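You operate a simulated robot arm through the tools that you are given. There is no shell and no other tool.

You run a simulated two-armed robot. Do the job below in one go: nothing can be reset, and whatever is moved stays where it is left.

Task
Lower the smoker's hood, brush the soot off its top, raise it again.
Fine: use the black brush and put it back on the steel tub's bars before the hood goes up. Set down upright: brush. What is to be rubbed or washed off counts as gone when no trace of it is left.
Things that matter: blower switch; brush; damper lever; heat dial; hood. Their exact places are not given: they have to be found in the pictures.

Only the result counts: the job must be done as asked and must still hold three seconds after the hand-in. Knocking over, shifting, dropping, spilling or breaking anything else fails it.

Robot
Two 7-joint arms with two-finger parallel grippers on one trunk, on a base that drives. Base frame: it is fixed to the floor where the robot stands at the start and does not move with it; the origin is under the middle of the robot, x ahead of it, y to its left, z up. Lengths are in m, angles in degrees, forces in N, time in s.
The left shoulder is at the start at [0.124, 0.171, 1.162], the right one opposite. With the tool pointing down near the work surface each hand reaches from about 0.4 to 0.9 m from the robot's upright axis, wherever it stands, measured 20 degrees to its own side. Places, roughly: blower switch [0.6, -0.3, 0.6]; damper lever [0.6, -0.1, 0.6]; heat dial [0.5, -0.4, 0.6]; hood [0.6, -1.3, 2]. Payload 4.4 kg a hand.
The TCP of each hand is the grasp point between the finger pads, 0.023 m short of the fingertips. In the tool frame z runs along the fingers and y along their closing line. The gripper opens to 0.094 m. The fingers are 0.038 m wide and 0.01 m thick; the gripper's body (0.054 by 0.096 m) begins 0.039 m behind the TCP.
Orientation is told as [roll, pitch, yaw] about the base's x, y, z axes, in that order, counted from this pose: with the fingers straight down and closing along the base's y, the tool's x points along the base's -x, its y along +y and its z along -z.

Tools
- The arms move only by the tool drive_tool. It takes "left_commands", "right_commands" or both (then of equal length, played together; a hand with none holds still); each is one flat list of numbers, 7 for each row, row after row: the finger opening in m, from 0 to 0.094, then the shift along the base's x, y, z in m, then the turn, a rotation vector about the base's x, y, z in degrees. In form: [grip, dx, dy, dz, rx, ry, rz, grip, dx, dy, dz, rx, ry, rz, ...]. A call has 1 to 20 rows; each row shifts and turns the commanded pose from where the row before left it. Rows are played at 5 a second. More than 0.05 m and 8.6 degrees between two rows, or a gripper value outside its range, and nothing of the call is played. A pose out of reach is approached as far as the arm can. The call stops where the force on the tool passes 40 N (or 10 N more than at its start, if that is more) or the arm is blocked; 0.2 s more then pass. Each finger travels about 0.072 m/s and halts on what it meets, pressing with about 29 N; the grip force reading is that of the motor and also rises with nothing between the fingers. The clock runs only during rows and for 0.2 s after the last one: add rows that do not move to give the fingers time. It gives the time, the measured TCP pose, the force on the tool (base axes), the opening and the grip force at its end, in the units of the frame above (readings bear some noise), with the torque about the TCP (base axes, N m) and any sound that the robot's microphone picked up.
- Cameras (640 x 400 px; columns grow to the right, rows downward): "scene" is now at [0.2135, -0.0638, 1.2995]; the picture's right is [-0.71, -0.70, 0.00], its down [-0.44, 0.44, -0.78] and it looks along [0.55, -0.56, -0.62] (base axes); focal length 214 px, centre (320, 200). "left" rides on the left gripper at [0.087, -0.016, -0.074] in its tool frame; the picture's right is [0.18, 0.98, 0.00], its down [-0.58, 0.11, -0.81] and it looks along [-0.79, 0.15, 0.59] (tool axes); focal length 243 px, centre (320, 200). "right" rides on the right gripper at [0.086, 0.016, -0.075] in its tool frame; the picture's right is [-0.18, 0.98, 0.00], its down [-0.58, -0.11, -0.81] and it looks along [-0.79, -0.15, 0.59] (tool axes); focal length 243 px, centre (320, 200).
- snapshot(camera): a new picture of that camera. The clock stands still meanwhile.
- move_column(by): slides the trunk up (or, below 0, down) by that many m; the arms and the scene camera ride with it, the base frame stays. It gives what a move gives, with no picture.
- base_move(legs): drives the robot by 1 to 6 legs, each [ahead, left, turn to the left] in m, m and degrees, along the robot's own axes; the way and the turn of a leg run together, so that a leg with both is an arc; at most 1.5 m and 180 degrees a leg. The arms and the cameras ride along, it lands a little off, and it stops where it bumps. It gives what a move gives.
- aim_head(pan, tilt): turns the head with the scene camera to pan (to the left, within 80 degrees either way) and tilt (down, from -29 to 69), counted from straight ahead of the robot. It gives what a move gives.
- probe_pixels(camera, pixels): for up to 12 pixels [column, row] of the newest picture of that camera ("zoom" is the newest enlarged one), the place [x, y, z] in the base frame of the surface seen there, good to about 0.003 m. The clock stands still meanwhile.
- enlarge(camera, box): a new picture of the part [left, top, right, bottom] of that camera's present view, enlarged. The clock stands still meanwhile.
- job_done(): hands the job in; it is judged then, once.

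Open the grippers and draw the arms clear of the work before you hand the job in, unless the task says otherwise.

The tools are called after "Call:" as a command line: name --argument value ..., lists and objects as JSON in quotes. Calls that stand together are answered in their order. drive_tool: Moves the arms, as the interface text tells. Its arguments: {"type":"object","properties":{"left_commands":{"type":"array"},"right_commands":{"type":"array"}},"required":[]} The other tools are called the same way: move_column (by) slides the trunk up or down; base_move (legs) drives the base; aim_head (pan, tilt) turns the head that bears the scene camera; snapshot (camera) takes a picture; probe_pixels (camera, pixels) gives the place of the surface under pixels of a picture; enlarge (camera, box) takes an enlarged picture of a part of a camera's view; job_done () hands the job in.

At the start:

```text
time_s: 0.0
left_tool_pos: [0.4535, -0.0789, 1.2469]
left_orientation: [0.0, -0.1, 0.1]
left_wrist_force: [-0.2, -0.3, -0.2]
left_ft_torque: [0.01, -0.02, 0.04]
left_width: 0.0938
left_gripper_force: 0.1
right_tool_pos: [0.3145, -0.4249, 1.2501]
right_orientation: [-0.1, -0.1, 0.1]
right_wrist_force: [0.6, -0.1, -0.3]
right_ft_torque: [0.0, -0.01, 0.01]
right_width: 0.0944
right_gripper_force: 0.0
trunk travel left (down, up): [-0.175, 0.213]
robot x, y, heading: [-0.0014, -0.0023, -0.1]
head pan, tilt: [-45.2, 38.4]
```

scene: 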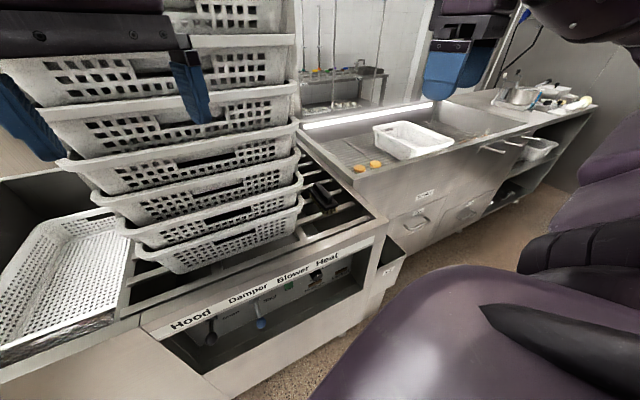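
right: 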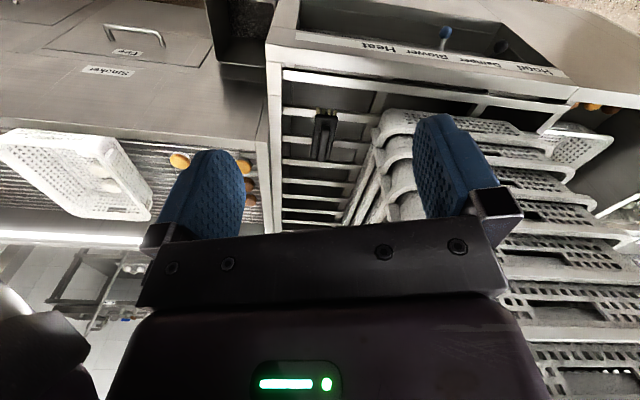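
left: 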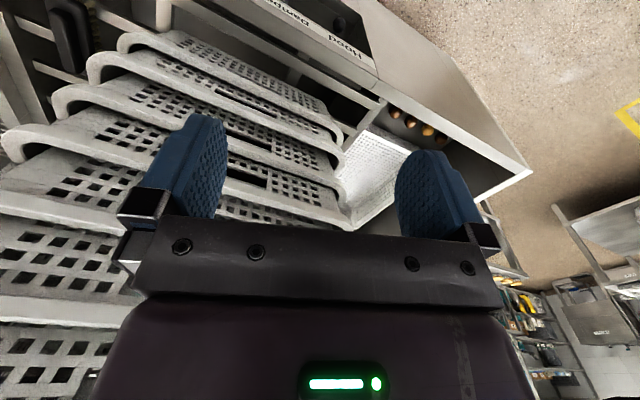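

The first pictures show a steel tub with bars, a stack of crates, a black brush near scene pixel (325,190) and a control panel labelled Hood/Damper/Blower/Heat near (270,300). I enlarge the panel and the brush to see them better.

Call:
enlarge --camera "scene" --box '[140, 220, 400, 382]'

Call:
enlarge --camera "right" --box '[240, 0, 580, 212]'

```text
2.46 times, centred on (270, 301) of scene
```

zoom: 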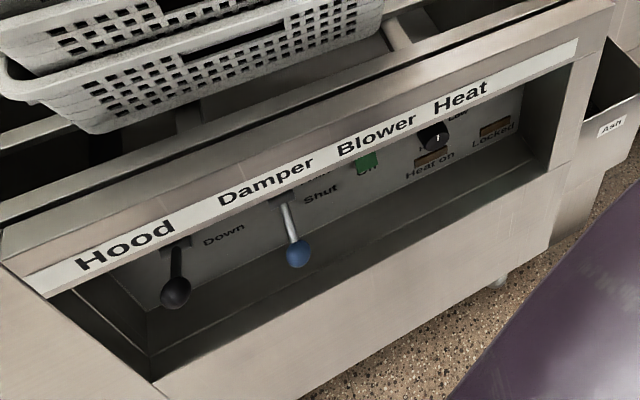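

```text
1.88 times, centred on (410, 106) of right
```

zoom: 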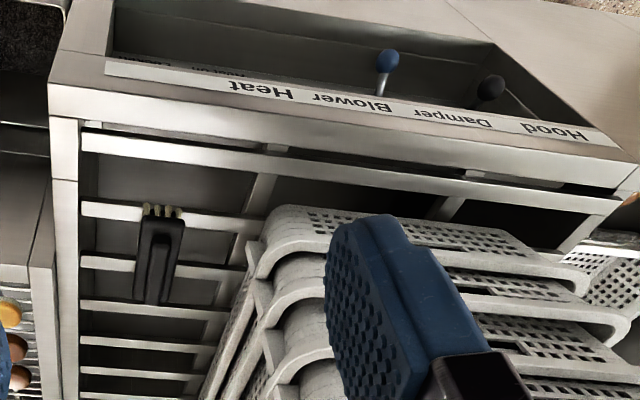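

I look around for the hood, tilting the head up towards the right where it should be at about [0.6,-1.3,2].

Call:
aim_head --pan -60 --tilt -20

Call:
snapshot --camera "scene"

```text
time_s: 1.3
left_tool_pos: [0.4524, -0.079, 1.2478]
left_orientation: [0.0, 0.0, 0.0]
left_wrist_force: [-0.1, -0.2, 1.0]
left_ft_torque: [0.03, -0.01, 0.01]
left_width: 0.0941
left_gripper_force: 0.1
right_tool_pos: [0.3157, -0.4252, 1.251]
right_orientation: [0.0, 0.0, 0.0]
right_wrist_force: [-0.3, 0.5, 0.3]
right_ft_torque: [0.03, 0.01, 0.02]
right_width: 0.0941
right_gripper_force: 0.0
trunk travel left (down, up): [-0.175, 0.213]
robot x, y, heading: [-0.0006, -0.0024, -0.1]
head pan, tilt: [-60.0, -20.0]
```

```text
taken
```

scene: 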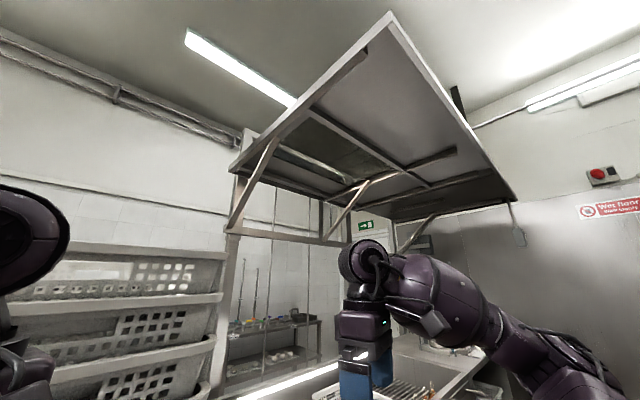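

The canopy hood is seen at (390,150), above the counter at right. I probe its corners and edges.

Call:
probe_pixels --camera "scene" --pixels '[[390, 16], [515, 200], [232, 168], [345, 240], [400, 120], [455, 95], [518, 240], [230, 220], [365, 190], [240, 300], [325, 370]]'

Call:
enlarge --camera "scene" --box '[200, 0, 560, 225]'

```text
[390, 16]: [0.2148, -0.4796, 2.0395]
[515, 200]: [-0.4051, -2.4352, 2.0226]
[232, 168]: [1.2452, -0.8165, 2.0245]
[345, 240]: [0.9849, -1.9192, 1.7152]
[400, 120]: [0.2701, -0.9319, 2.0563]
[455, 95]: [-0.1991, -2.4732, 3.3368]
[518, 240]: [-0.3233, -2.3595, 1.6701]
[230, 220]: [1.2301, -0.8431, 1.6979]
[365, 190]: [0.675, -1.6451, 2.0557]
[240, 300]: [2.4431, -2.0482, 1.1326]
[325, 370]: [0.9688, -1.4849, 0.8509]
```

```text
1.78 times, centred on (380, 112) of scene
```

zoom: 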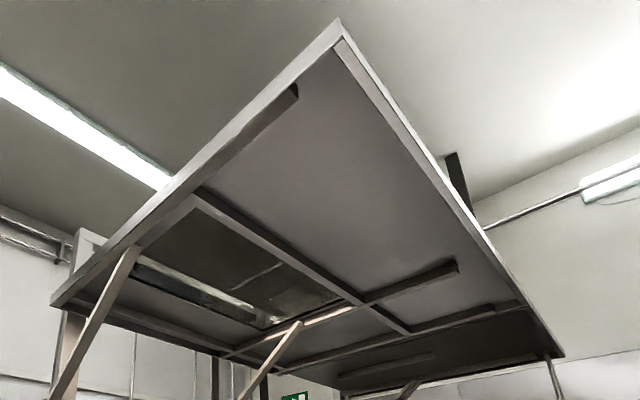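

Now I look back down at the control panel to read its labels more exactly.

Call:
aim_head --pan -30 --tilt 50

Call:
snapshot --camera "scene"

```text
time_s: 2.7
left_tool_pos: [0.4533, -0.0793, 1.2467]
left_orientation: [0.0, 0.1, 0.2]
left_wrist_force: [-0.5, 0.3, 0.8]
left_ft_torque: [0.03, 0.0, 0.0]
left_width: 0.0939
left_gripper_force: 0.0
right_tool_pos: [0.3153, -0.4243, 1.2508]
right_orientation: [0.1, 0.0, 0.0]
right_wrist_force: [0.3, -0.2, -0.8]
right_ft_torque: [0.0, 0.03, -0.01]
right_width: 0.0941
right_gripper_force: 0.1
trunk travel left (down, up): [-0.175, 0.213]
robot x, y, heading: [0.0027, -0.0013, -0.1]
head pan, tilt: [-30.0, 50.0]
```

```text
taken
```

scene: 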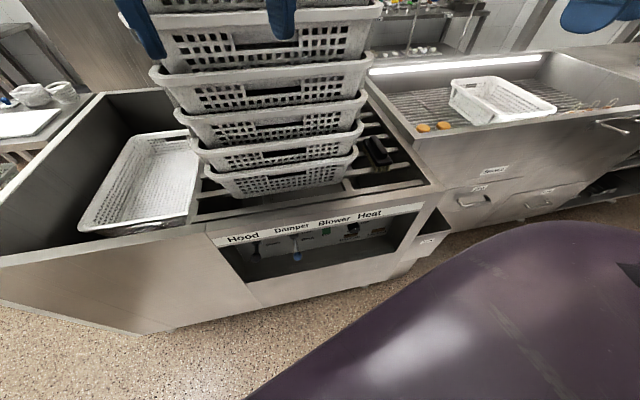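

Call:
enlarge --camera "scene" --box '[200, 195, 420, 332]'

Call:
probe_pixels --camera "scene" --pixels '[[243, 239], [370, 214], [297, 256], [256, 253], [326, 231], [353, 228], [372, 152], [380, 140], [420, 198], [215, 237], [470, 168], [247, 283]]'

```text
2.91 times, centred on (310, 264) of scene
```

zoom: 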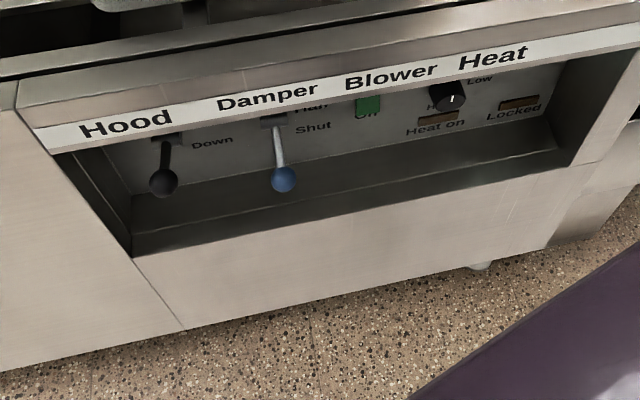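

```text
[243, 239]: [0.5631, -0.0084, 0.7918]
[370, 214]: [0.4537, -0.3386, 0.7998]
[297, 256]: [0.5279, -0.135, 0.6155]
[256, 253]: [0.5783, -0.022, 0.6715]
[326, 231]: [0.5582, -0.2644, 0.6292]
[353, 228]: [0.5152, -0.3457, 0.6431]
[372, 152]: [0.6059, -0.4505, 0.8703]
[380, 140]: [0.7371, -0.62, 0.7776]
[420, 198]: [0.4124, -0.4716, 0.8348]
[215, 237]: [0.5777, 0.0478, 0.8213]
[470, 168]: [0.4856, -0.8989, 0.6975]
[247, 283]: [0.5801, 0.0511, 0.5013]
```

The panel's labels are half hidden by the lip. I look to both sides before backing off, to be sure the floor around is free.

Call:
aim_head --pan 80 --tilt 35

Call:
snapshot --camera "scene"

Call:
aim_head --pan -80 --tilt 30

Call:
snapshot --camera "scene"

```text
time_s: 4.6
left_tool_pos: [0.4528, -0.0792, 1.2455]
left_orientation: [0.0, 0.0, 0.1]
left_wrist_force: [-0.2, 0.3, -0.7]
left_ft_torque: [-0.02, 0.03, 0.01]
left_width: 0.0942
left_gripper_force: 0.0
right_tool_pos: [0.3151, -0.4263, 1.2514]
right_orientation: [0.0, 0.1, 0.0]
right_wrist_force: [-0.5, 0.7, 0.1]
right_ft_torque: [0.02, 0.0, -0.03]
right_width: 0.0942
right_gripper_force: 0.0
trunk travel left (down, up): [-0.175, 0.213]
robot x, y, heading: [0.0001, -0.0009, 0.3]
head pan, tilt: [80.0, 35.0]
```

```text
taken
```

scene: 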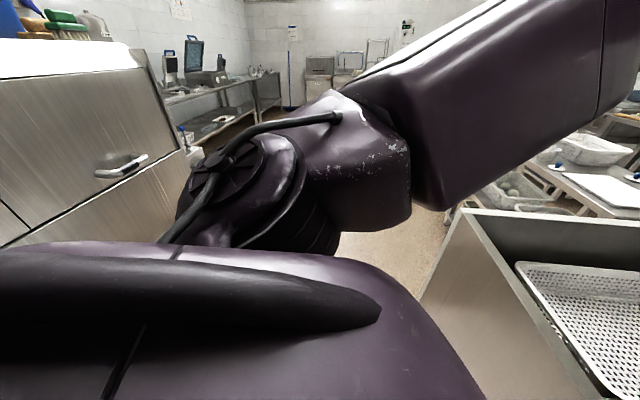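

```text
time_s: 7.0
left_tool_pos: [0.4533, -0.0798, 1.2466]
left_orientation: [0.1, 0.0, 0.2]
left_wrist_force: [1.1, -0.1, -0.1]
left_ft_torque: [0.06, 0.01, 0.02]
left_width: 0.094
left_gripper_force: 0.0
right_tool_pos: [0.3155, -0.4255, 1.2503]
right_orientation: [0.0, 0.0, 0.0]
right_wrist_force: [0.0, 0.3, -0.3]
right_ft_torque: [0.02, 0.0, 0.0]
right_width: 0.0941
right_gripper_force: 0.1
trunk travel left (down, up): [-0.175, 0.213]
robot x, y, heading: [-0.0031, 0.0029, 0.1]
head pan, tilt: [-80.0, 30.0]
```

```text
taken
```

scene: 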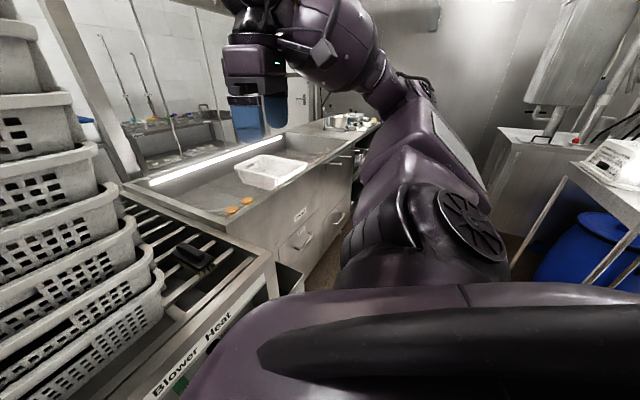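

There is furniture behind on both sides. I probe the machine and table on the right rear to know how much room there is to back up.

Call:
probe_pixels --camera "scene" --pixels '[[510, 150], [590, 175], [575, 250], [600, 155], [205, 255], [265, 165], [232, 211], [280, 290], [500, 255]]'

Call:
aim_head --pan 80 --tilt 20

Call:
snapshot --camera "scene"

Call:
probe_pixels --camera "scene" --pixels '[[20, 180], [80, 200], [150, 130], [100, 260], [40, 280], [185, 220], [400, 380], [430, 320]]'

```text
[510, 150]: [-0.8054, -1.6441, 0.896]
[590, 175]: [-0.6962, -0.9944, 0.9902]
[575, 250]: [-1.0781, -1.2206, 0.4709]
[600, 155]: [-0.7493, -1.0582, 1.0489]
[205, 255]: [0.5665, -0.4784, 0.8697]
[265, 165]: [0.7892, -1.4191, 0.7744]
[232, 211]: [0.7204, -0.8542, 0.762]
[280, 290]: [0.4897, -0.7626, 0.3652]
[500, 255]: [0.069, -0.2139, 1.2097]
```

```text
time_s: 9.5
left_tool_pos: [0.4525, -0.0797, 1.2462]
left_orientation: [-0.1, 0.0, 0.1]
left_wrist_force: [-1.1, 0.1, 0.7]
left_ft_torque: [0.0, -0.01, -0.03]
left_width: 0.094
left_gripper_force: 0.0
right_tool_pos: [0.3166, -0.425, 1.2508]
right_orientation: [0.1, 0.0, 0.0]
right_wrist_force: [0.3, 0.9, 0.4]
right_ft_torque: [-0.02, 0.02, -0.04]
right_width: 0.094
right_gripper_force: 0.0
trunk travel left (down, up): [-0.175, 0.213]
robot x, y, heading: [-0.0035, 0.0006, 0.1]
head pan, tilt: [80.0, 20.0]
```

```text
taken
```

scene: 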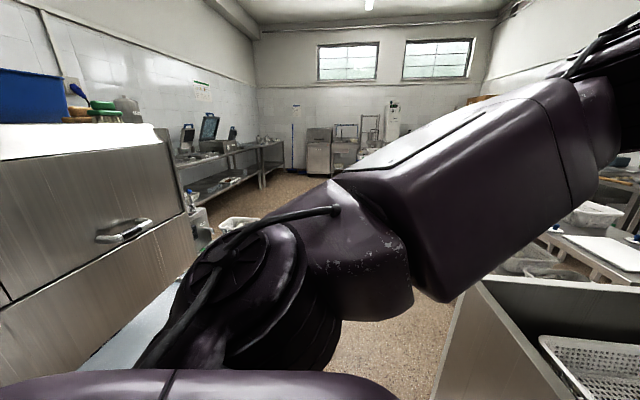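

```text
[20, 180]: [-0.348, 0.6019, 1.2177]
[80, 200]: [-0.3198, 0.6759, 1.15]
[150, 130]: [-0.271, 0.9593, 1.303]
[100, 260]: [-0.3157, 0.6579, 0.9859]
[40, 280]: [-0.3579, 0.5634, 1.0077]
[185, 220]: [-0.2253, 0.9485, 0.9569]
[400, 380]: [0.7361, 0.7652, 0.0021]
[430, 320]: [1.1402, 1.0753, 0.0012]
```

A counter stands about 0.5 m behind the robot, so only a short retreat is possible. I back off 0.12 m and turn 18° to the right to face the panel squarely.

Call:
base_move --legs '[[-0.12, 0, 0], [0, 0, -18.3]]'

Call:
aim_head --pan 0 --tilt 40

Call:
snapshot --camera "scene"

```text
time_s: 10.7
left_tool_pos: [0.3671, -0.0873, 1.2487]
left_orientation: [0.0, -0.3, -0.5]
left_wrist_force: [-0.4, 0.0, 0.5]
left_ft_torque: [0.0, -0.02, 0.03]
left_width: 0.0943
left_gripper_force: 0.0
right_tool_pos: [0.2274, -0.4318, 1.2515]
right_orientation: [0.1, -0.1, -0.5]
right_wrist_force: [-0.7, 0.4, 0.5]
right_ft_torque: [0.01, -0.02, 0.02]
right_width: 0.0941
right_gripper_force: 0.1
trunk travel left (down, up): [-0.175, 0.213]
robot x, y, heading: [-0.0847, -0.0052, -0.3]
head pan, tilt: [80.0, 20.0]
stopped in leg 1: the robot was blocked; the commanded pose is now the measured one
```

```text
time_s: 12.2
left_tool_pos: [0.37, -0.0848, 1.2473]
left_orientation: [0.0, -0.1, -0.5]
left_wrist_force: [-1.0, 0.6, 0.4]
left_ft_torque: [0.03, -0.03, -0.01]
left_width: 0.094
left_gripper_force: 0.2
right_tool_pos: [0.2296, -0.4294, 1.2506]
right_orientation: [0.1, 0.0, -0.5]
right_wrist_force: [0.3, -0.1, -1.0]
right_ft_torque: [0.01, 0.03, 0.04]
right_width: 0.0943
right_gripper_force: 0.1
trunk travel left (down, up): [-0.175, 0.213]
robot x, y, heading: [-0.0805, -0.0017, -0.2]
head pan, tilt: [0.0, 40.0]
```

```text
taken
```

scene: 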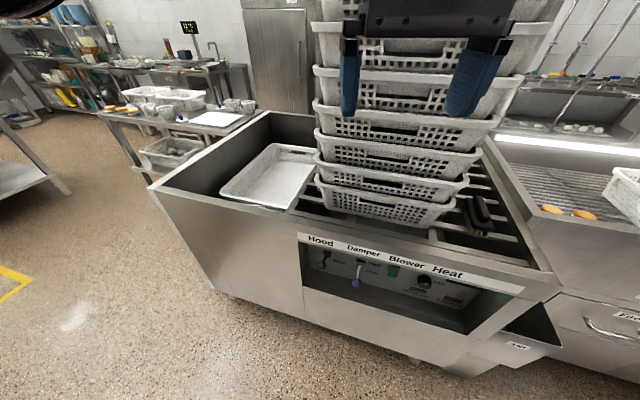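

The robot bumped the counter behind after 0.08 m, so I won't back further. The panel is now seen at (370,270); I enlarge it.

Call:
enlarge --camera "scene" --box '[295, 225, 535, 375]'

Call:
enlarge --camera "scene" --box '[300, 235, 428, 315]'

Call:
enlarge --camera "scene" --box '[380, 245, 508, 325]'

```text
2.67 times, centred on (415, 300) of scene
```

zoom: 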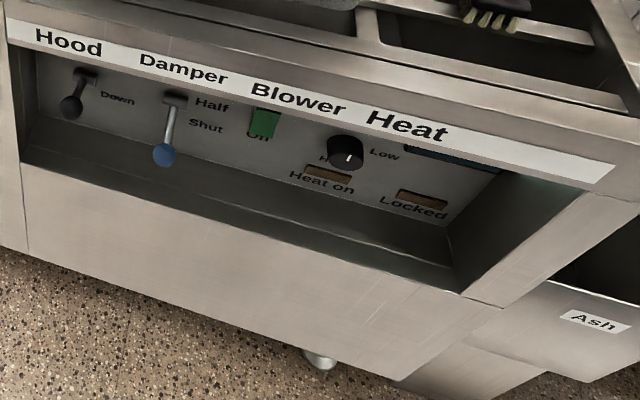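

```text
5.00 times, centred on (364, 275) of scene
```

zoom: 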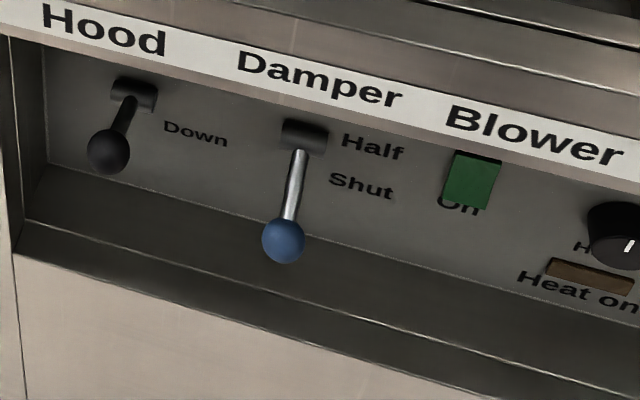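

```text
5.00 times, centred on (444, 285) of scene
```

zoom: 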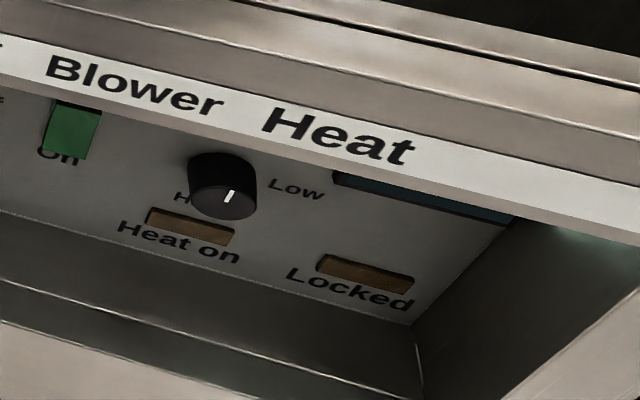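

The lever labels are Down (hood), Half/Shut (damper), On (blower), Low/High (heat), with "Heat on" and "Locked" lamps. I go ahead 2 cm to clear the bump and turn 18° right to face the panel.

Call:
base_move --legs '[[0.02, 0, 0], [0, 0, -18.3]]'

Call:
aim_head --pan 0 --tilt 45

Call:
snapshot --camera "scene"

Call:
snapshot --camera "left"

```text
time_s: 14.0
left_tool_pos: [0.3389, -0.2243, 1.246]
left_orientation: [0.1, -0.1, -18.7]
left_wrist_force: [-1.1, -0.3, -0.4]
left_ft_torque: [-0.02, 0.0, -0.02]
left_width: 0.0938
left_gripper_force: 0.1
right_tool_pos: [0.0976, -0.507, 1.2509]
right_orientation: [0.0, 0.0, -18.8]
right_wrist_force: [0.6, -0.3, -0.7]
right_ft_torque: [0.02, -0.01, -0.04]
right_width: 0.094
right_gripper_force: 0.1
trunk travel left (down, up): [-0.175, 0.213]
robot x, y, heading: [-0.0622, -0.0017, -18.9]
head pan, tilt: [0.0, 40.0]
```

```text
time_s: 14.7
left_tool_pos: [0.3388, -0.2229, 1.246]
left_orientation: [0.1, -0.2, -18.8]
left_wrist_force: [-0.4, 0.8, 0.2]
left_ft_torque: [0.02, -0.01, -0.02]
left_width: 0.0943
left_gripper_force: 0.1
right_tool_pos: [0.0985, -0.5072, 1.2505]
right_orientation: [0.1, 0.0, -18.9]
right_wrist_force: [-0.8, 0.4, 0.1]
right_ft_torque: [-0.04, 0.01, -0.02]
right_width: 0.0943
right_gripper_force: 0.0
trunk travel left (down, up): [-0.175, 0.213]
robot x, y, heading: [-0.0637, -0.0001, -19.0]
head pan, tilt: [0.0, 45.0]
```

```text
taken
```

scene: 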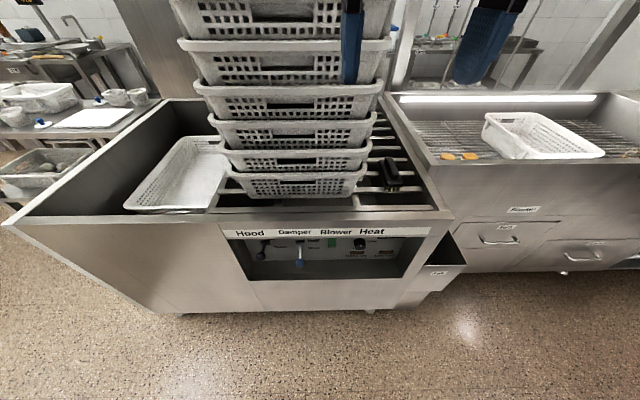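

```text
taken
```

left: 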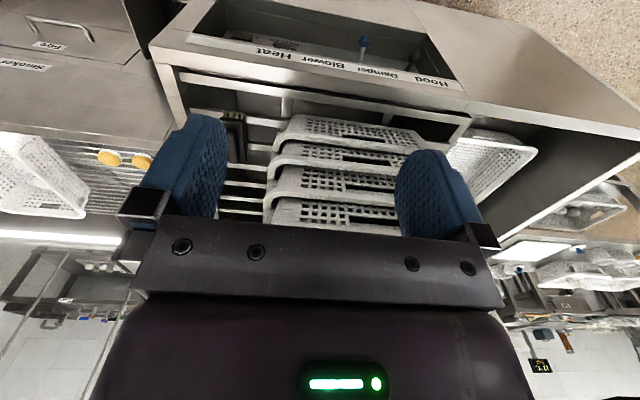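

Now the robot faces the panel (controls at (265,245)…(385,245)). I lower the trunk by 0.17 m to look under the lip.

Call:
move_column --by -0.17

Call:
aim_head --pan 0 --tilt 38

Call:
snapshot --camera "scene"

```text
time_s: 16.6
left_tool_pos: [0.3201, -0.2069, 1.0918]
left_orientation: [-0.7, -2.0, -18.3]
left_wrist_force: [0.4, 0.6, 0.5]
left_ft_torque: [0.0, 0.01, -0.01]
left_width: 0.0939
left_gripper_force: 0.1
right_tool_pos: [0.0819, -0.4922, 1.0909]
right_orientation: [-0.4, -1.4, -18.3]
right_wrist_force: [0.3, -0.7, -0.2]
right_ft_torque: [-0.01, -0.01, 0.01]
right_width: 0.0941
right_gripper_force: 0.0
trunk travel left (down, up): [-0.005, 0.383]
robot x, y, heading: [-0.0632, 0.0003, -18.4]
head pan, tilt: [0.0, 45.0]
```

```text
time_s: 17.2
left_tool_pos: [0.3195, -0.2071, 1.0908]
left_orientation: [-0.5, -2.0, -18.3]
left_wrist_force: [-0.1, 0.8, 0.2]
left_ft_torque: [-0.02, -0.01, 0.01]
left_width: 0.0939
left_gripper_force: 0.2
right_tool_pos: [0.0818, -0.492, 1.091]
right_orientation: [-0.4, -1.5, -18.3]
right_wrist_force: [-0.5, 0.8, 0.6]
right_ft_torque: [-0.03, 0.01, 0.01]
right_width: 0.0939
right_gripper_force: 0.1
trunk travel left (down, up): [-0.005, 0.383]
robot x, y, heading: [-0.0606, -0.0002, -18.4]
head pan, tilt: [0.0, 38.0]
```

```text
taken
```

scene: 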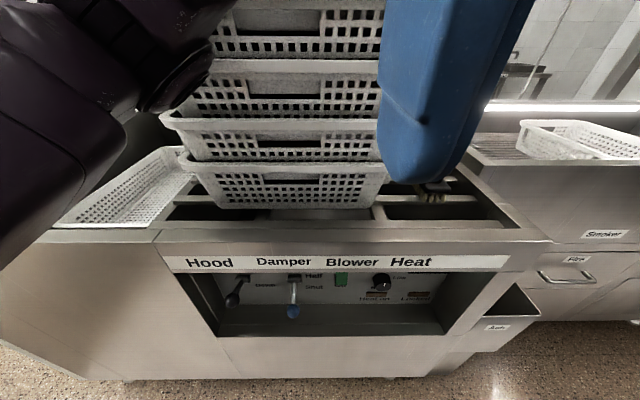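

The panel is seen from lower now, at (180–460, 255–335). I enlarge it in two parts.

Call:
enlarge --camera "scene" --box '[190, 250, 350, 350]'

Call:
enlarge --camera "scene" --box '[310, 250, 470, 350]'

```text
4.00 times, centred on (270, 300) of scene
```

zoom: 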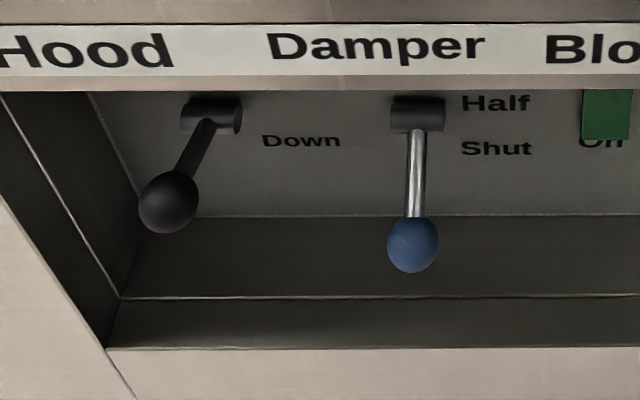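

```text
4.00 times, centred on (390, 300) of scene
```

zoom: 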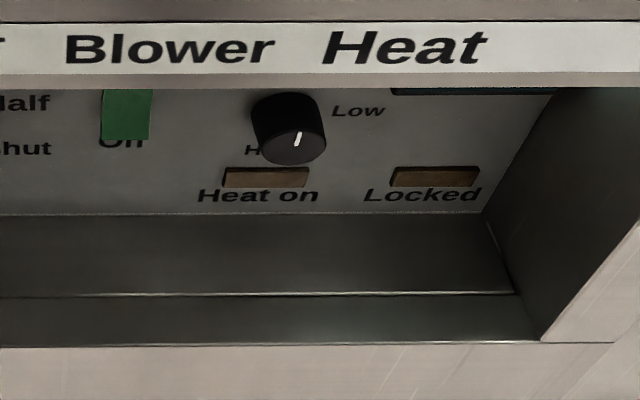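

I probe the main panel parts in the newest zoom picture: switch (127,115), dial mark (298,140), lamps (265,177) and (433,177), display (470,92), recess walls and lip.

Call:
probe_pixels --camera "zoom" --pixels '[[127, 115], [298, 150], [265, 177], [433, 177], [355, 110], [470, 92], [300, 255], [300, 320], [300, 80], [300, 370], [20, 190], [560, 200]]'

Call:
probe_pixels --camera "scene" --pixels '[[232, 299], [293, 312], [243, 279], [293, 279], [293, 295], [261, 286], [220, 330], [200, 246], [400, 246], [300, 220], [270, 195], [190, 180]]'

```text
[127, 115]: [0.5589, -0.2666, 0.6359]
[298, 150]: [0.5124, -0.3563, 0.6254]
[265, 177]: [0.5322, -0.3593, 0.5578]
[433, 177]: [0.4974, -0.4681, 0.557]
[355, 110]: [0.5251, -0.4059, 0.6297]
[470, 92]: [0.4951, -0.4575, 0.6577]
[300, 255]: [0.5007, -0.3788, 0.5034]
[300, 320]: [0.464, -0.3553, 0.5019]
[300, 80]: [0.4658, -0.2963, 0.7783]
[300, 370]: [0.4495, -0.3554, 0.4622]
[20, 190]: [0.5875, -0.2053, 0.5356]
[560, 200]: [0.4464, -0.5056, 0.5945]
```

```text
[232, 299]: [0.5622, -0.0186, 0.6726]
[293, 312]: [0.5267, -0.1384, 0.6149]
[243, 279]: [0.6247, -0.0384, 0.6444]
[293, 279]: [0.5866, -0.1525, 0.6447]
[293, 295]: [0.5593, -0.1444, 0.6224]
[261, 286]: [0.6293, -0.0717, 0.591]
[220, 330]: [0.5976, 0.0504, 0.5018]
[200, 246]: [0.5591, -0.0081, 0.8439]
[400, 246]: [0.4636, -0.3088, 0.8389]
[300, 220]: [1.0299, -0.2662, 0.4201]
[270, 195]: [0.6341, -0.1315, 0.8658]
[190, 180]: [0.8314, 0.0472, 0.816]
```

The panel plane is about 0.085 m behind the lip; levers pivot near z=0.645. I bring the left hand's camera down in front of the panel, tilting the tool 36° so that camera looks level at it.

Call:
drive_tool --left_commands '[0.094, 0, 0, -0.05, 0, 0, 0, 0.094, 0, 0, -0.05, 0, 0, 0, 0.094, 0, 0, -0.05, 0, 0, 0, 0.094, 0, 0, -0.05, 0, 0, 0, 0.094, 0, 0, -0.05, -2.26, -6.84, 0, 0.094, 0.02, 0, -0.05, -2.26, -6.84, 0, 0.094, 0.02, 0, -0.05, -2.26, -6.84, 0, 0.094, 0.02, 0, -0.05, -2.26, -6.84, 0, 0.094, 0.02, -0.005, -0.05, -2.26, -6.84, 0, 0.094, 0, 0, 0, 0, 0, 0]'

Call:
snapshot --camera "left"

Call:
snapshot --camera "scene"

```text
refused: row 6 steps farther than a row can; nothing moved
```

```text
taken
```

left: 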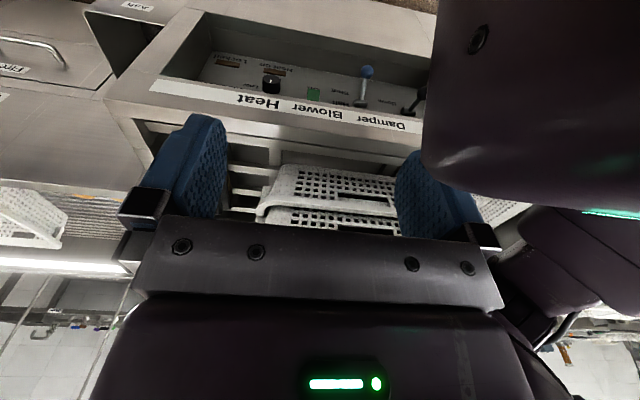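

```text
taken
```

scene: 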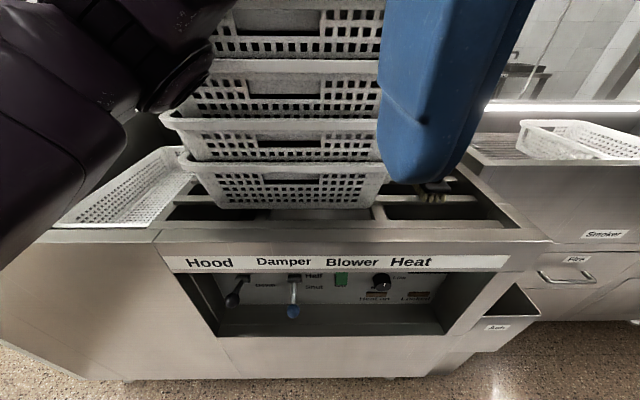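

The refused row combined too large a shift; nothing moved. I resend with smaller steps.

Call:
drive_tool --left_commands '[0.094, 0, 0, -0.048, 0, 0, 0, 0.094, 0, 0, -0.048, 0, 0, 0, 0.094, 0, 0, -0.048, 0, 0, 0, 0.094, 0, 0, -0.048, 0, 0, 0, 0.094, 0, 0, -0.048, 0, 0, 0, 0.094, 0.02, 0, -0.042, -2.26, -6.84, 0, 0.094, 0.02, 0, -0.042, -2.26, -6.84, 0, 0.094, 0.02, 0, -0.042, -2.26, -6.84, 0, 0.094, 0.02, 0, -0.042, -2.26, -6.84, 0, 0.094, 0.02, -0.008, -0.042, -2.26, -6.84, 0, 0.094, 0, 0, 0, 0, 0, 0]'

Call:
snapshot --camera "left"

Call:
snapshot --camera "scene"

```text
time_s: 18.2
left_tool_pos: [0.3043, -0.2182, 0.9414]
left_orientation: [-1.4, -4.3, -19.5]
left_wrist_force: [3.8, -6.4, 8.3]
left_ft_torque: [0.74, 1.26, 0.67]
left_width: 0.094
left_gripper_force: 0.1
right_tool_pos: [0.0612, -0.4988, 1.09]
right_orientation: [0.4, -2.0, -18.6]
right_wrist_force: [-0.2, 0.5, 0.2]
right_ft_torque: [0.0, -0.01, 0.04]
right_width: 0.0941
right_gripper_force: 0.0
trunk travel left (down, up): [-0.005, 0.383]
robot x, y, heading: [-0.0717, 0.0017, -18.5]
head pan, tilt: [0.0, 38.0]
stopped in row 4 (left hand): the force on the tool passed its limit at 135 N (the readings are from after the stop); the commanded pose is now the measured one
```

```text
taken
```

left: 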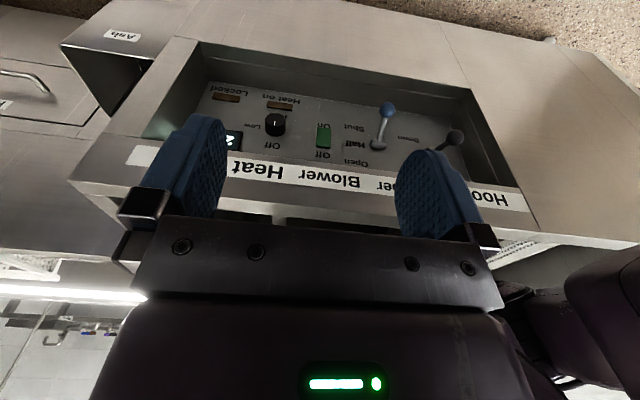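

```text
taken
```

scene: 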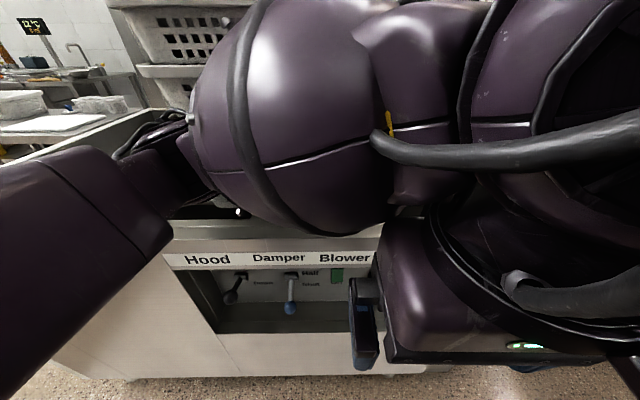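

The left arm hit something (135 N). I check where the arm parts are relative to the crates and whether the crates moved.

Call:
probe_pixels --camera "scene" --pixels '[[300, 130], [240, 200], [200, 120], [330, 220], [180, 80], [150, 200], [440, 60], [360, 320], [440, 260], [500, 350], [180, 35], [600, 60]]'

Call:
snapshot --camera "right"

```text
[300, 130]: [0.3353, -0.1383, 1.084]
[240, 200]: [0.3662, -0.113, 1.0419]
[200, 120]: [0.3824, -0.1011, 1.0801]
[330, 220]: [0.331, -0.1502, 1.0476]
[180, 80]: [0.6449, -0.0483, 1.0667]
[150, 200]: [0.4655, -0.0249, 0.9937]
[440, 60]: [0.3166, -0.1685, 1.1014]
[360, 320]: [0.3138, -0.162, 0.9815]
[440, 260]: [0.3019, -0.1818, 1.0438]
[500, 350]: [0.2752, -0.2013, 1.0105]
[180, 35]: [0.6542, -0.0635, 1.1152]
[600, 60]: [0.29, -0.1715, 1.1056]
```

```text
taken
```

right: 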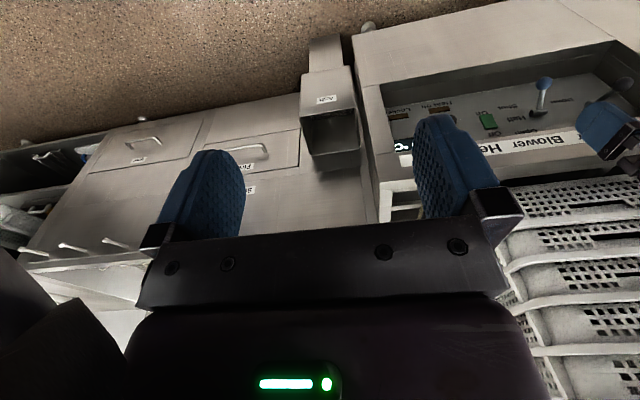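

The crates look undisturbed, but the folded left arm is crowded in this low, cross-body pose. I raise the trunk back by 0.17 m, then lift the left hand and shift it to its own side.

Call:
move_column --by 0.17

Call:
snapshot --camera "scene"

```text
time_s: 18.8
left_tool_pos: [0.3033, -0.2235, 0.9495]
left_orientation: [-1.4, -1.4, -20.7]
left_wrist_force: [5.1, -9.7, 9.2]
left_ft_torque: [1.03, 1.38, 0.89]
left_width: 0.094
left_gripper_force: 0.0
right_tool_pos: [0.0674, -0.5034, 1.1058]
right_orientation: [0.1, -0.9, -18.9]
right_wrist_force: [-0.1, 0.2, 0.2]
right_ft_torque: [0.01, -0.01, 0.02]
right_width: 0.0941
right_gripper_force: 0.0
trunk travel left (down, up): [-0.027, 0.362]
robot x, y, heading: [-0.0754, -0.0019, -19.0]
head pan, tilt: [0.0, 38.0]
stopped: the force on the tool passed its limit at 44 N (the readings are from after the stop); the commanded pose is now the measured one
```

```text
taken
```

scene: 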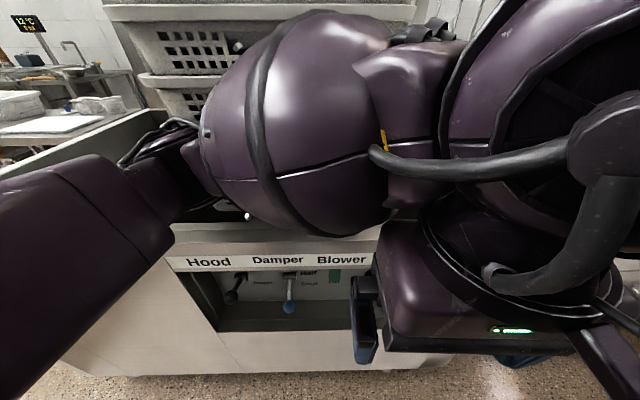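

The hand is still pressed against something of the robot itself. I look at the left camera again to see what touches it.

Call:
snapshot --camera "left"

Call:
snapshot --camera "right"

Call:
probe_pixels --camera "scene" --pixels '[[520, 360], [610, 350], [620, 150], [560, 60], [420, 340], [500, 310], [100, 300], [60, 200], [560, 200]]'

```text
taken
```

left: 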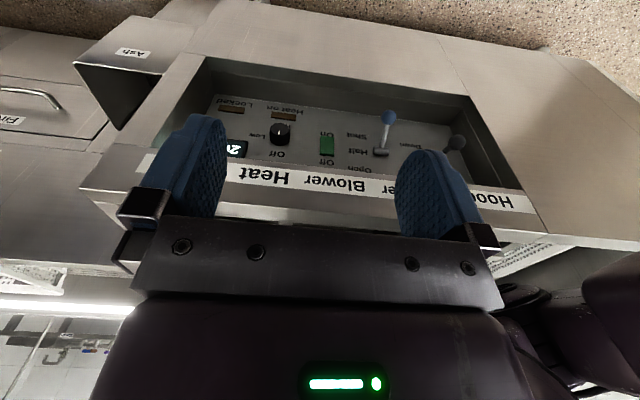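

```text
taken
```

right: 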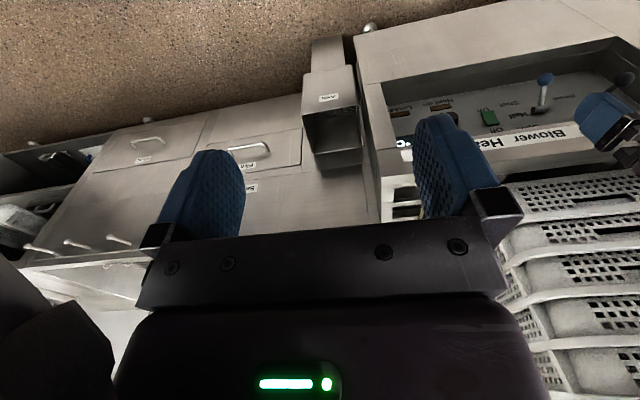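

```text
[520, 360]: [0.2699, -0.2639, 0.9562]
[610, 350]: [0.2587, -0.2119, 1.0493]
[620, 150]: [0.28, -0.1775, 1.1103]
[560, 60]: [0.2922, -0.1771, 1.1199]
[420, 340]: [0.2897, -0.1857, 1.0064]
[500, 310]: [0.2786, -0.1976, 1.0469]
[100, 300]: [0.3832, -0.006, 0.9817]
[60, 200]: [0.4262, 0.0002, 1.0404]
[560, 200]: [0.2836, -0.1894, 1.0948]
```

The left camera gives a good (upside-down) view of the panel; I enlarge it around (310,130).

Call:
enlarge --camera "left" --box '[190, 60, 350, 160]'

Call:
enlarge --camera "left" --box '[310, 90, 502, 210]'

```text
4.00 times, centred on (270, 110) of left
```

zoom: 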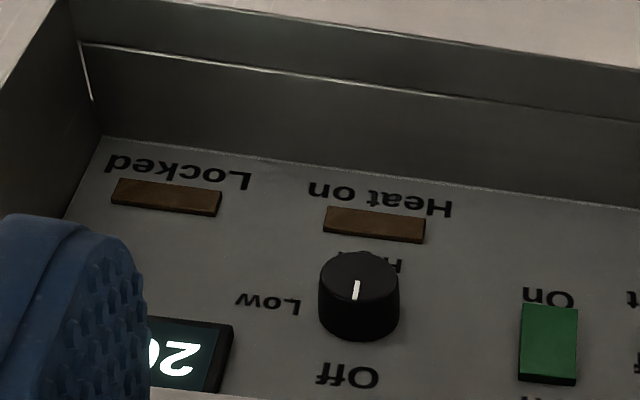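

```text
3.33 times, centred on (406, 150) of left
```

zoom: 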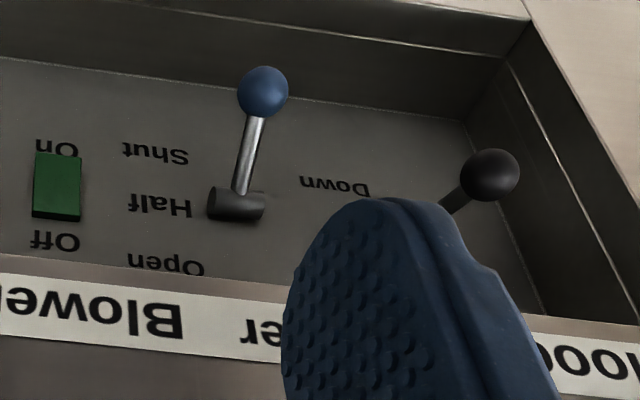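

Panel legend: Heat Off/Low/High, Blower Off/On, Damper Open/Half/Shut. First I free the left hand by moving along the measured contact force: forward, right and up in small steps.

Call:
drive_tool --left_commands '[0.094, 0.008, -0.008, 0.015, 0, 0, 0, 0.094, 0.008, -0.008, 0.02, 0, 0, 0, 0.094, 0.005, 0, 0.02, 0, 0, 0, 0.094, 0, 0, 0.03, 0, 0, 0]'

```text
time_s: 19.8
left_tool_pos: [0.3278, -0.2339, 1.0267]
left_orientation: [-1.2, 0.2, -20.5]
left_wrist_force: [0.8, 0.5, 0.1]
left_ft_torque: [-0.03, -0.01, -0.01]
left_width: 0.0942
left_gripper_force: 0.1
right_tool_pos: [0.0747, -0.4986, 1.1064]
right_orientation: [-0.1, -0.9, -18.9]
right_wrist_force: [0.4, 1.1, -0.1]
right_ft_torque: [0.01, -0.02, 0.01]
right_width: 0.0938
right_gripper_force: 0.0
trunk travel left (down, up): [-0.027, 0.362]
robot x, y, heading: [-0.0736, 0.0014, -18.6]
head pan, tilt: [0.0, 38.0]
```

The left hand is free again. I raise the trunk by 0.15 m to unfold the arms, then view the scene.

Call:
move_column --by 0.15

Call:
snapshot --camera "scene"

```text
time_s: 21.6
left_tool_pos: [0.3435, -0.2403, 1.1729]
left_orientation: [-1.3, -0.1, -20.6]
left_wrist_force: [-0.6, 0.2, -0.6]
left_ft_torque: [-0.04, -0.02, -0.01]
left_width: 0.0939
left_gripper_force: 0.1
right_tool_pos: [0.0888, -0.5061, 1.2515]
right_orientation: [-0.1, -0.1, -19.0]
right_wrist_force: [0.5, -0.5, 0.2]
right_ft_torque: [0.0, 0.01, 0.0]
right_width: 0.0938
right_gripper_force: 0.0
trunk travel left (down, up): [-0.177, 0.212]
robot x, y, heading: [-0.0715, -0.0021, -19.3]
head pan, tilt: [0.0, 38.0]
```

```text
taken
```

scene: 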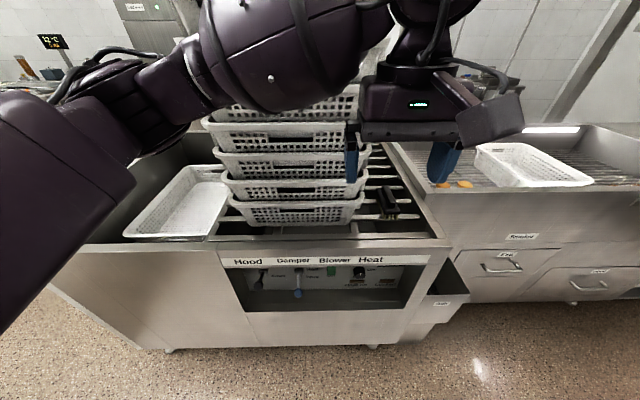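

Crates and brush are unmoved. I slide the left hand 0.25 m to its own left before lowering it, and check.

Call:
drive_tool --left_commands '[0.094, 0.0135, 0.0393, 0, 0, 0, 0, 0.094, 0.0135, 0.0393, 0, 0, 0, 0, 0.094, 0.0135, 0.0393, 0, 0, 0, 0, 0.094, 0.0135, 0.0393, 0, 0, 0, 0, 0.094, 0.0135, 0.0393, 0, 0, 0, 0, 0.094, 0.0135, 0.0393, 0, 0, 0, 0, 0.094, 0, 0, 0, 0, 0, 0]'

Call:
snapshot --camera "scene"

Call:
snapshot --camera "left"

```text
time_s: 23.2
left_tool_pos: [0.4243, -0.0054, 1.1747]
left_orientation: [-1.3, -0.2, -20.6]
left_wrist_force: [-0.5, -1.1, 0.9]
left_ft_torque: [0.04, 0.03, -0.01]
left_width: 0.0938
left_gripper_force: 0.1
right_tool_pos: [0.0867, -0.5071, 1.2525]
right_orientation: [0.0, -0.2, -18.9]
right_wrist_force: [-0.4, -0.3, -0.3]
right_ft_torque: [-0.02, 0.0, 0.04]
right_width: 0.094
right_gripper_force: 0.1
trunk travel left (down, up): [-0.177, 0.212]
robot x, y, heading: [-0.0751, 0.0, -18.8]
head pan, tilt: [0.0, 38.0]
```

```text
taken
```

scene: 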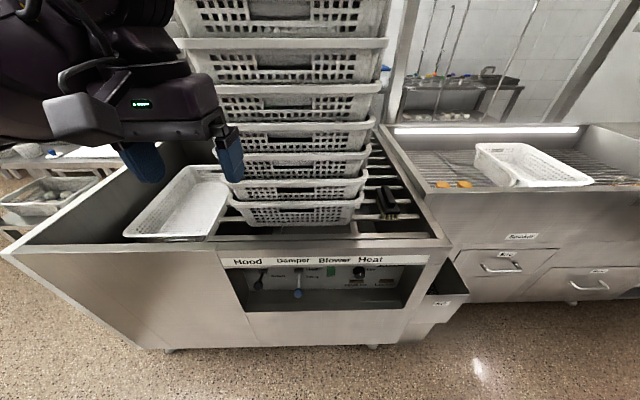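

```text
taken
```

left: 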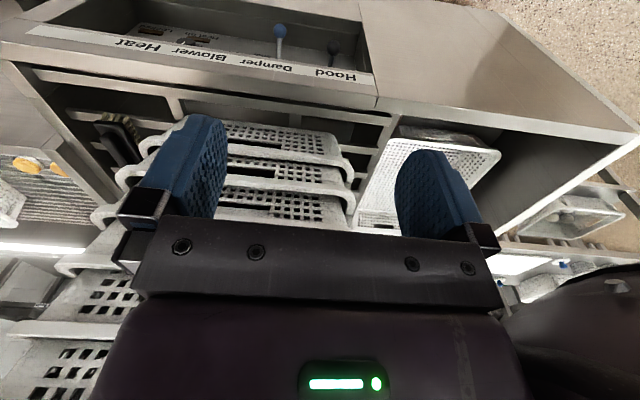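

The left hand is clear on its own side. I lower it to about z=0.73 in front of the panel, tilting to look level.

Call:
drive_tool --left_commands '[0.094, 0, 0, -0.048, 0, 0, 0, 0.094, 0, 0, -0.048, 0, 0, 0, 0.094, 0, 0, -0.048, 0, 0, 0, 0.094, 0, 0, -0.048, 0, 0, 0, 0.094, 0, 0, -0.048, 0, 0, 0, 0.094, 0, 0, -0.048, -2.3, -6.84, 0, 0.094, 0, 0, -0.048, -2.3, -6.84, 0, 0.094, 0, 0, -0.048, -2.3, -6.84, 0, 0.094, 0, 0, -0.048, -2.3, -6.84, 0, 0.094, 0, 0, 0, 0, 0, 0]'

Call:
snapshot --camera "left"

Call:
snapshot --camera "scene"

```text
time_s: 25.4
left_tool_pos: [0.4112, -0.0216, 0.7491]
left_orientation: [-2.2, -27.9, -21.0]
left_wrist_force: [0.3, 1.0, -0.1]
left_ft_torque: [-0.04, 0.01, 0.01]
left_width: 0.0942
left_gripper_force: 0.0
left hand out of reach, approached as far as the arm can: row 9
right_tool_pos: [0.0868, -0.5041, 1.2543]
right_orientation: [0.0, -0.3, -18.9]
right_wrist_force: [0.7, -0.2, 0.2]
right_ft_torque: [-0.06, -0.01, 0.02]
right_width: 0.0941
right_gripper_force: 0.0
trunk travel left (down, up): [-0.177, 0.212]
robot x, y, heading: [-0.0732, 0.0005, -18.8]
head pan, tilt: [0.0, 38.0]
```

```text
taken
```

left: 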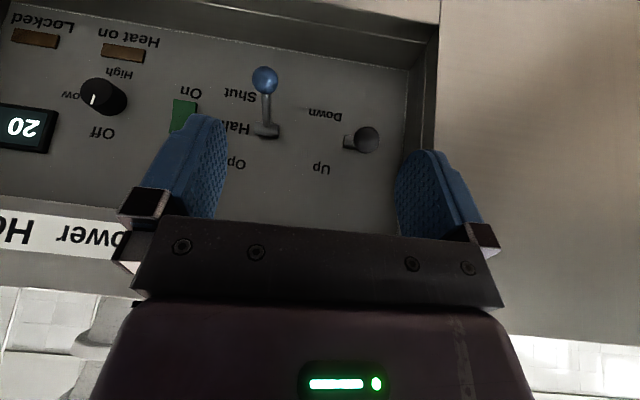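

```text
taken
```

scene: 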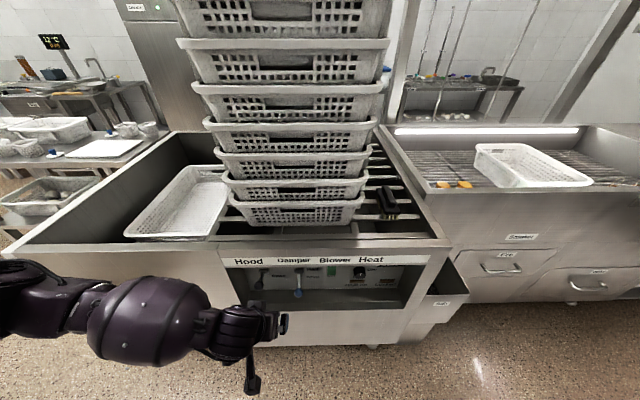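

Now the panel is seen almost squarely (upside down): display "20", dial near (103,97), damper knob (265,80), hood knob (367,139). I enlarge for exact states.

Call:
enlarge --camera "left" --box '[0, 20, 208, 150]'

Call:
enlarge --camera "left" --box '[160, 50, 400, 200]'

Call:
probe_pixels --camera "left" --pixels '[[367, 139], [350, 140], [265, 80], [266, 131], [245, 95], [240, 126], [235, 163], [322, 168], [325, 113], [185, 113], [103, 97], [120, 75]]'

```text
3.08 times, centred on (104, 85) of left
```

zoom: 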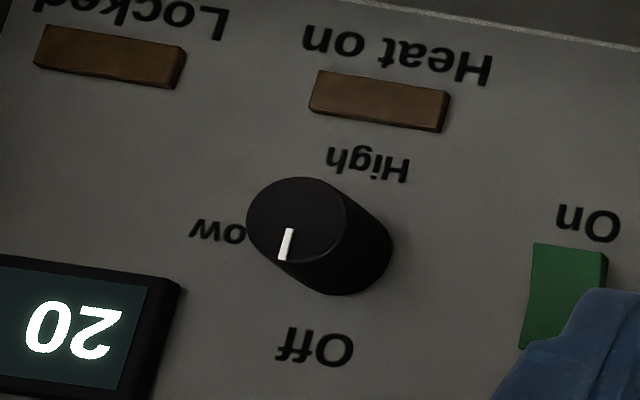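

```text
2.67 times, centred on (280, 125) of left
```

zoom: 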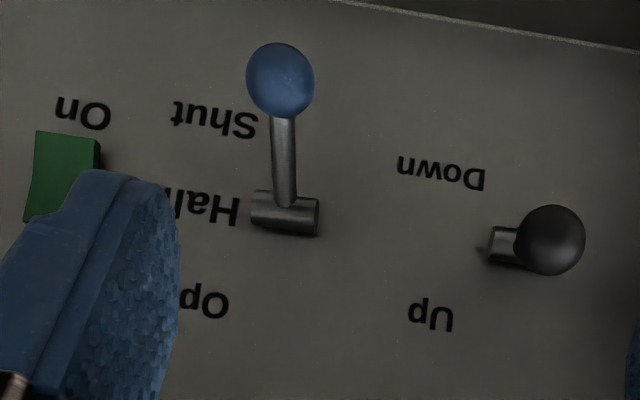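

```text
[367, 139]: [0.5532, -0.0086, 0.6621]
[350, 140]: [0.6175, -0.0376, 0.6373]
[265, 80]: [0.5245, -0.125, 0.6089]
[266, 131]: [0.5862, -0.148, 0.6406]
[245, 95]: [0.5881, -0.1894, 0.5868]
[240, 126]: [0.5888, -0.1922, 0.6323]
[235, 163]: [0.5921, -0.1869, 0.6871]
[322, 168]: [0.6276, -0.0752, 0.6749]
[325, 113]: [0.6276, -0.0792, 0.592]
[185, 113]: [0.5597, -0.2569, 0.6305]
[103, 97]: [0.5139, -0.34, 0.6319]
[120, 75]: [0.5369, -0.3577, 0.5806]
```

All reads: heat dial at Off, damper lever at Shut, hood lever at Up, lamps dark, 20°. The blower switch is behind the finger; I shift the hand 0.11 m right to see it.

Call:
drive_tool --left_commands '[0.094, -0.014, -0.04, 0, 0, 0, 0, 0.094, -0.014, -0.04, 0, 0, 0, 0, 0.094, -0.01, -0.03, 0, 0, 0, 0, 0.094, 0, 0, 0, 0, 0, 0]'

Call:
snapshot --camera "left"

```text
time_s: 26.4
left_tool_pos: [0.3857, -0.1145, 0.7419]
left_orientation: [-0.3, -29.1, -20.9]
left_wrist_force: [-1.1, 0.2, -0.3]
left_ft_torque: [0.0, -0.01, 0.03]
left_width: 0.0943
left_gripper_force: 0.0
right_tool_pos: [0.0878, -0.5058, 1.2527]
right_orientation: [0.0, -0.2, -19.0]
right_wrist_force: [-0.1, 0.2, 0.4]
right_ft_torque: [0.0, 0.01, -0.01]
right_width: 0.0939
right_gripper_force: 0.1
trunk travel left (down, up): [-0.177, 0.212]
robot x, y, heading: [-0.0715, -0.0028, -18.9]
head pan, tilt: [0.0, 38.0]
```

```text
taken
```

left: 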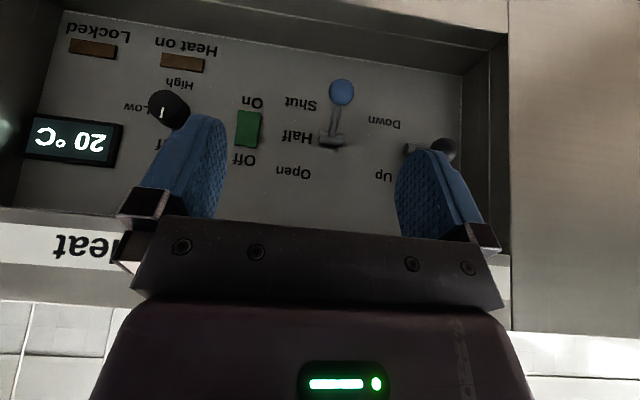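

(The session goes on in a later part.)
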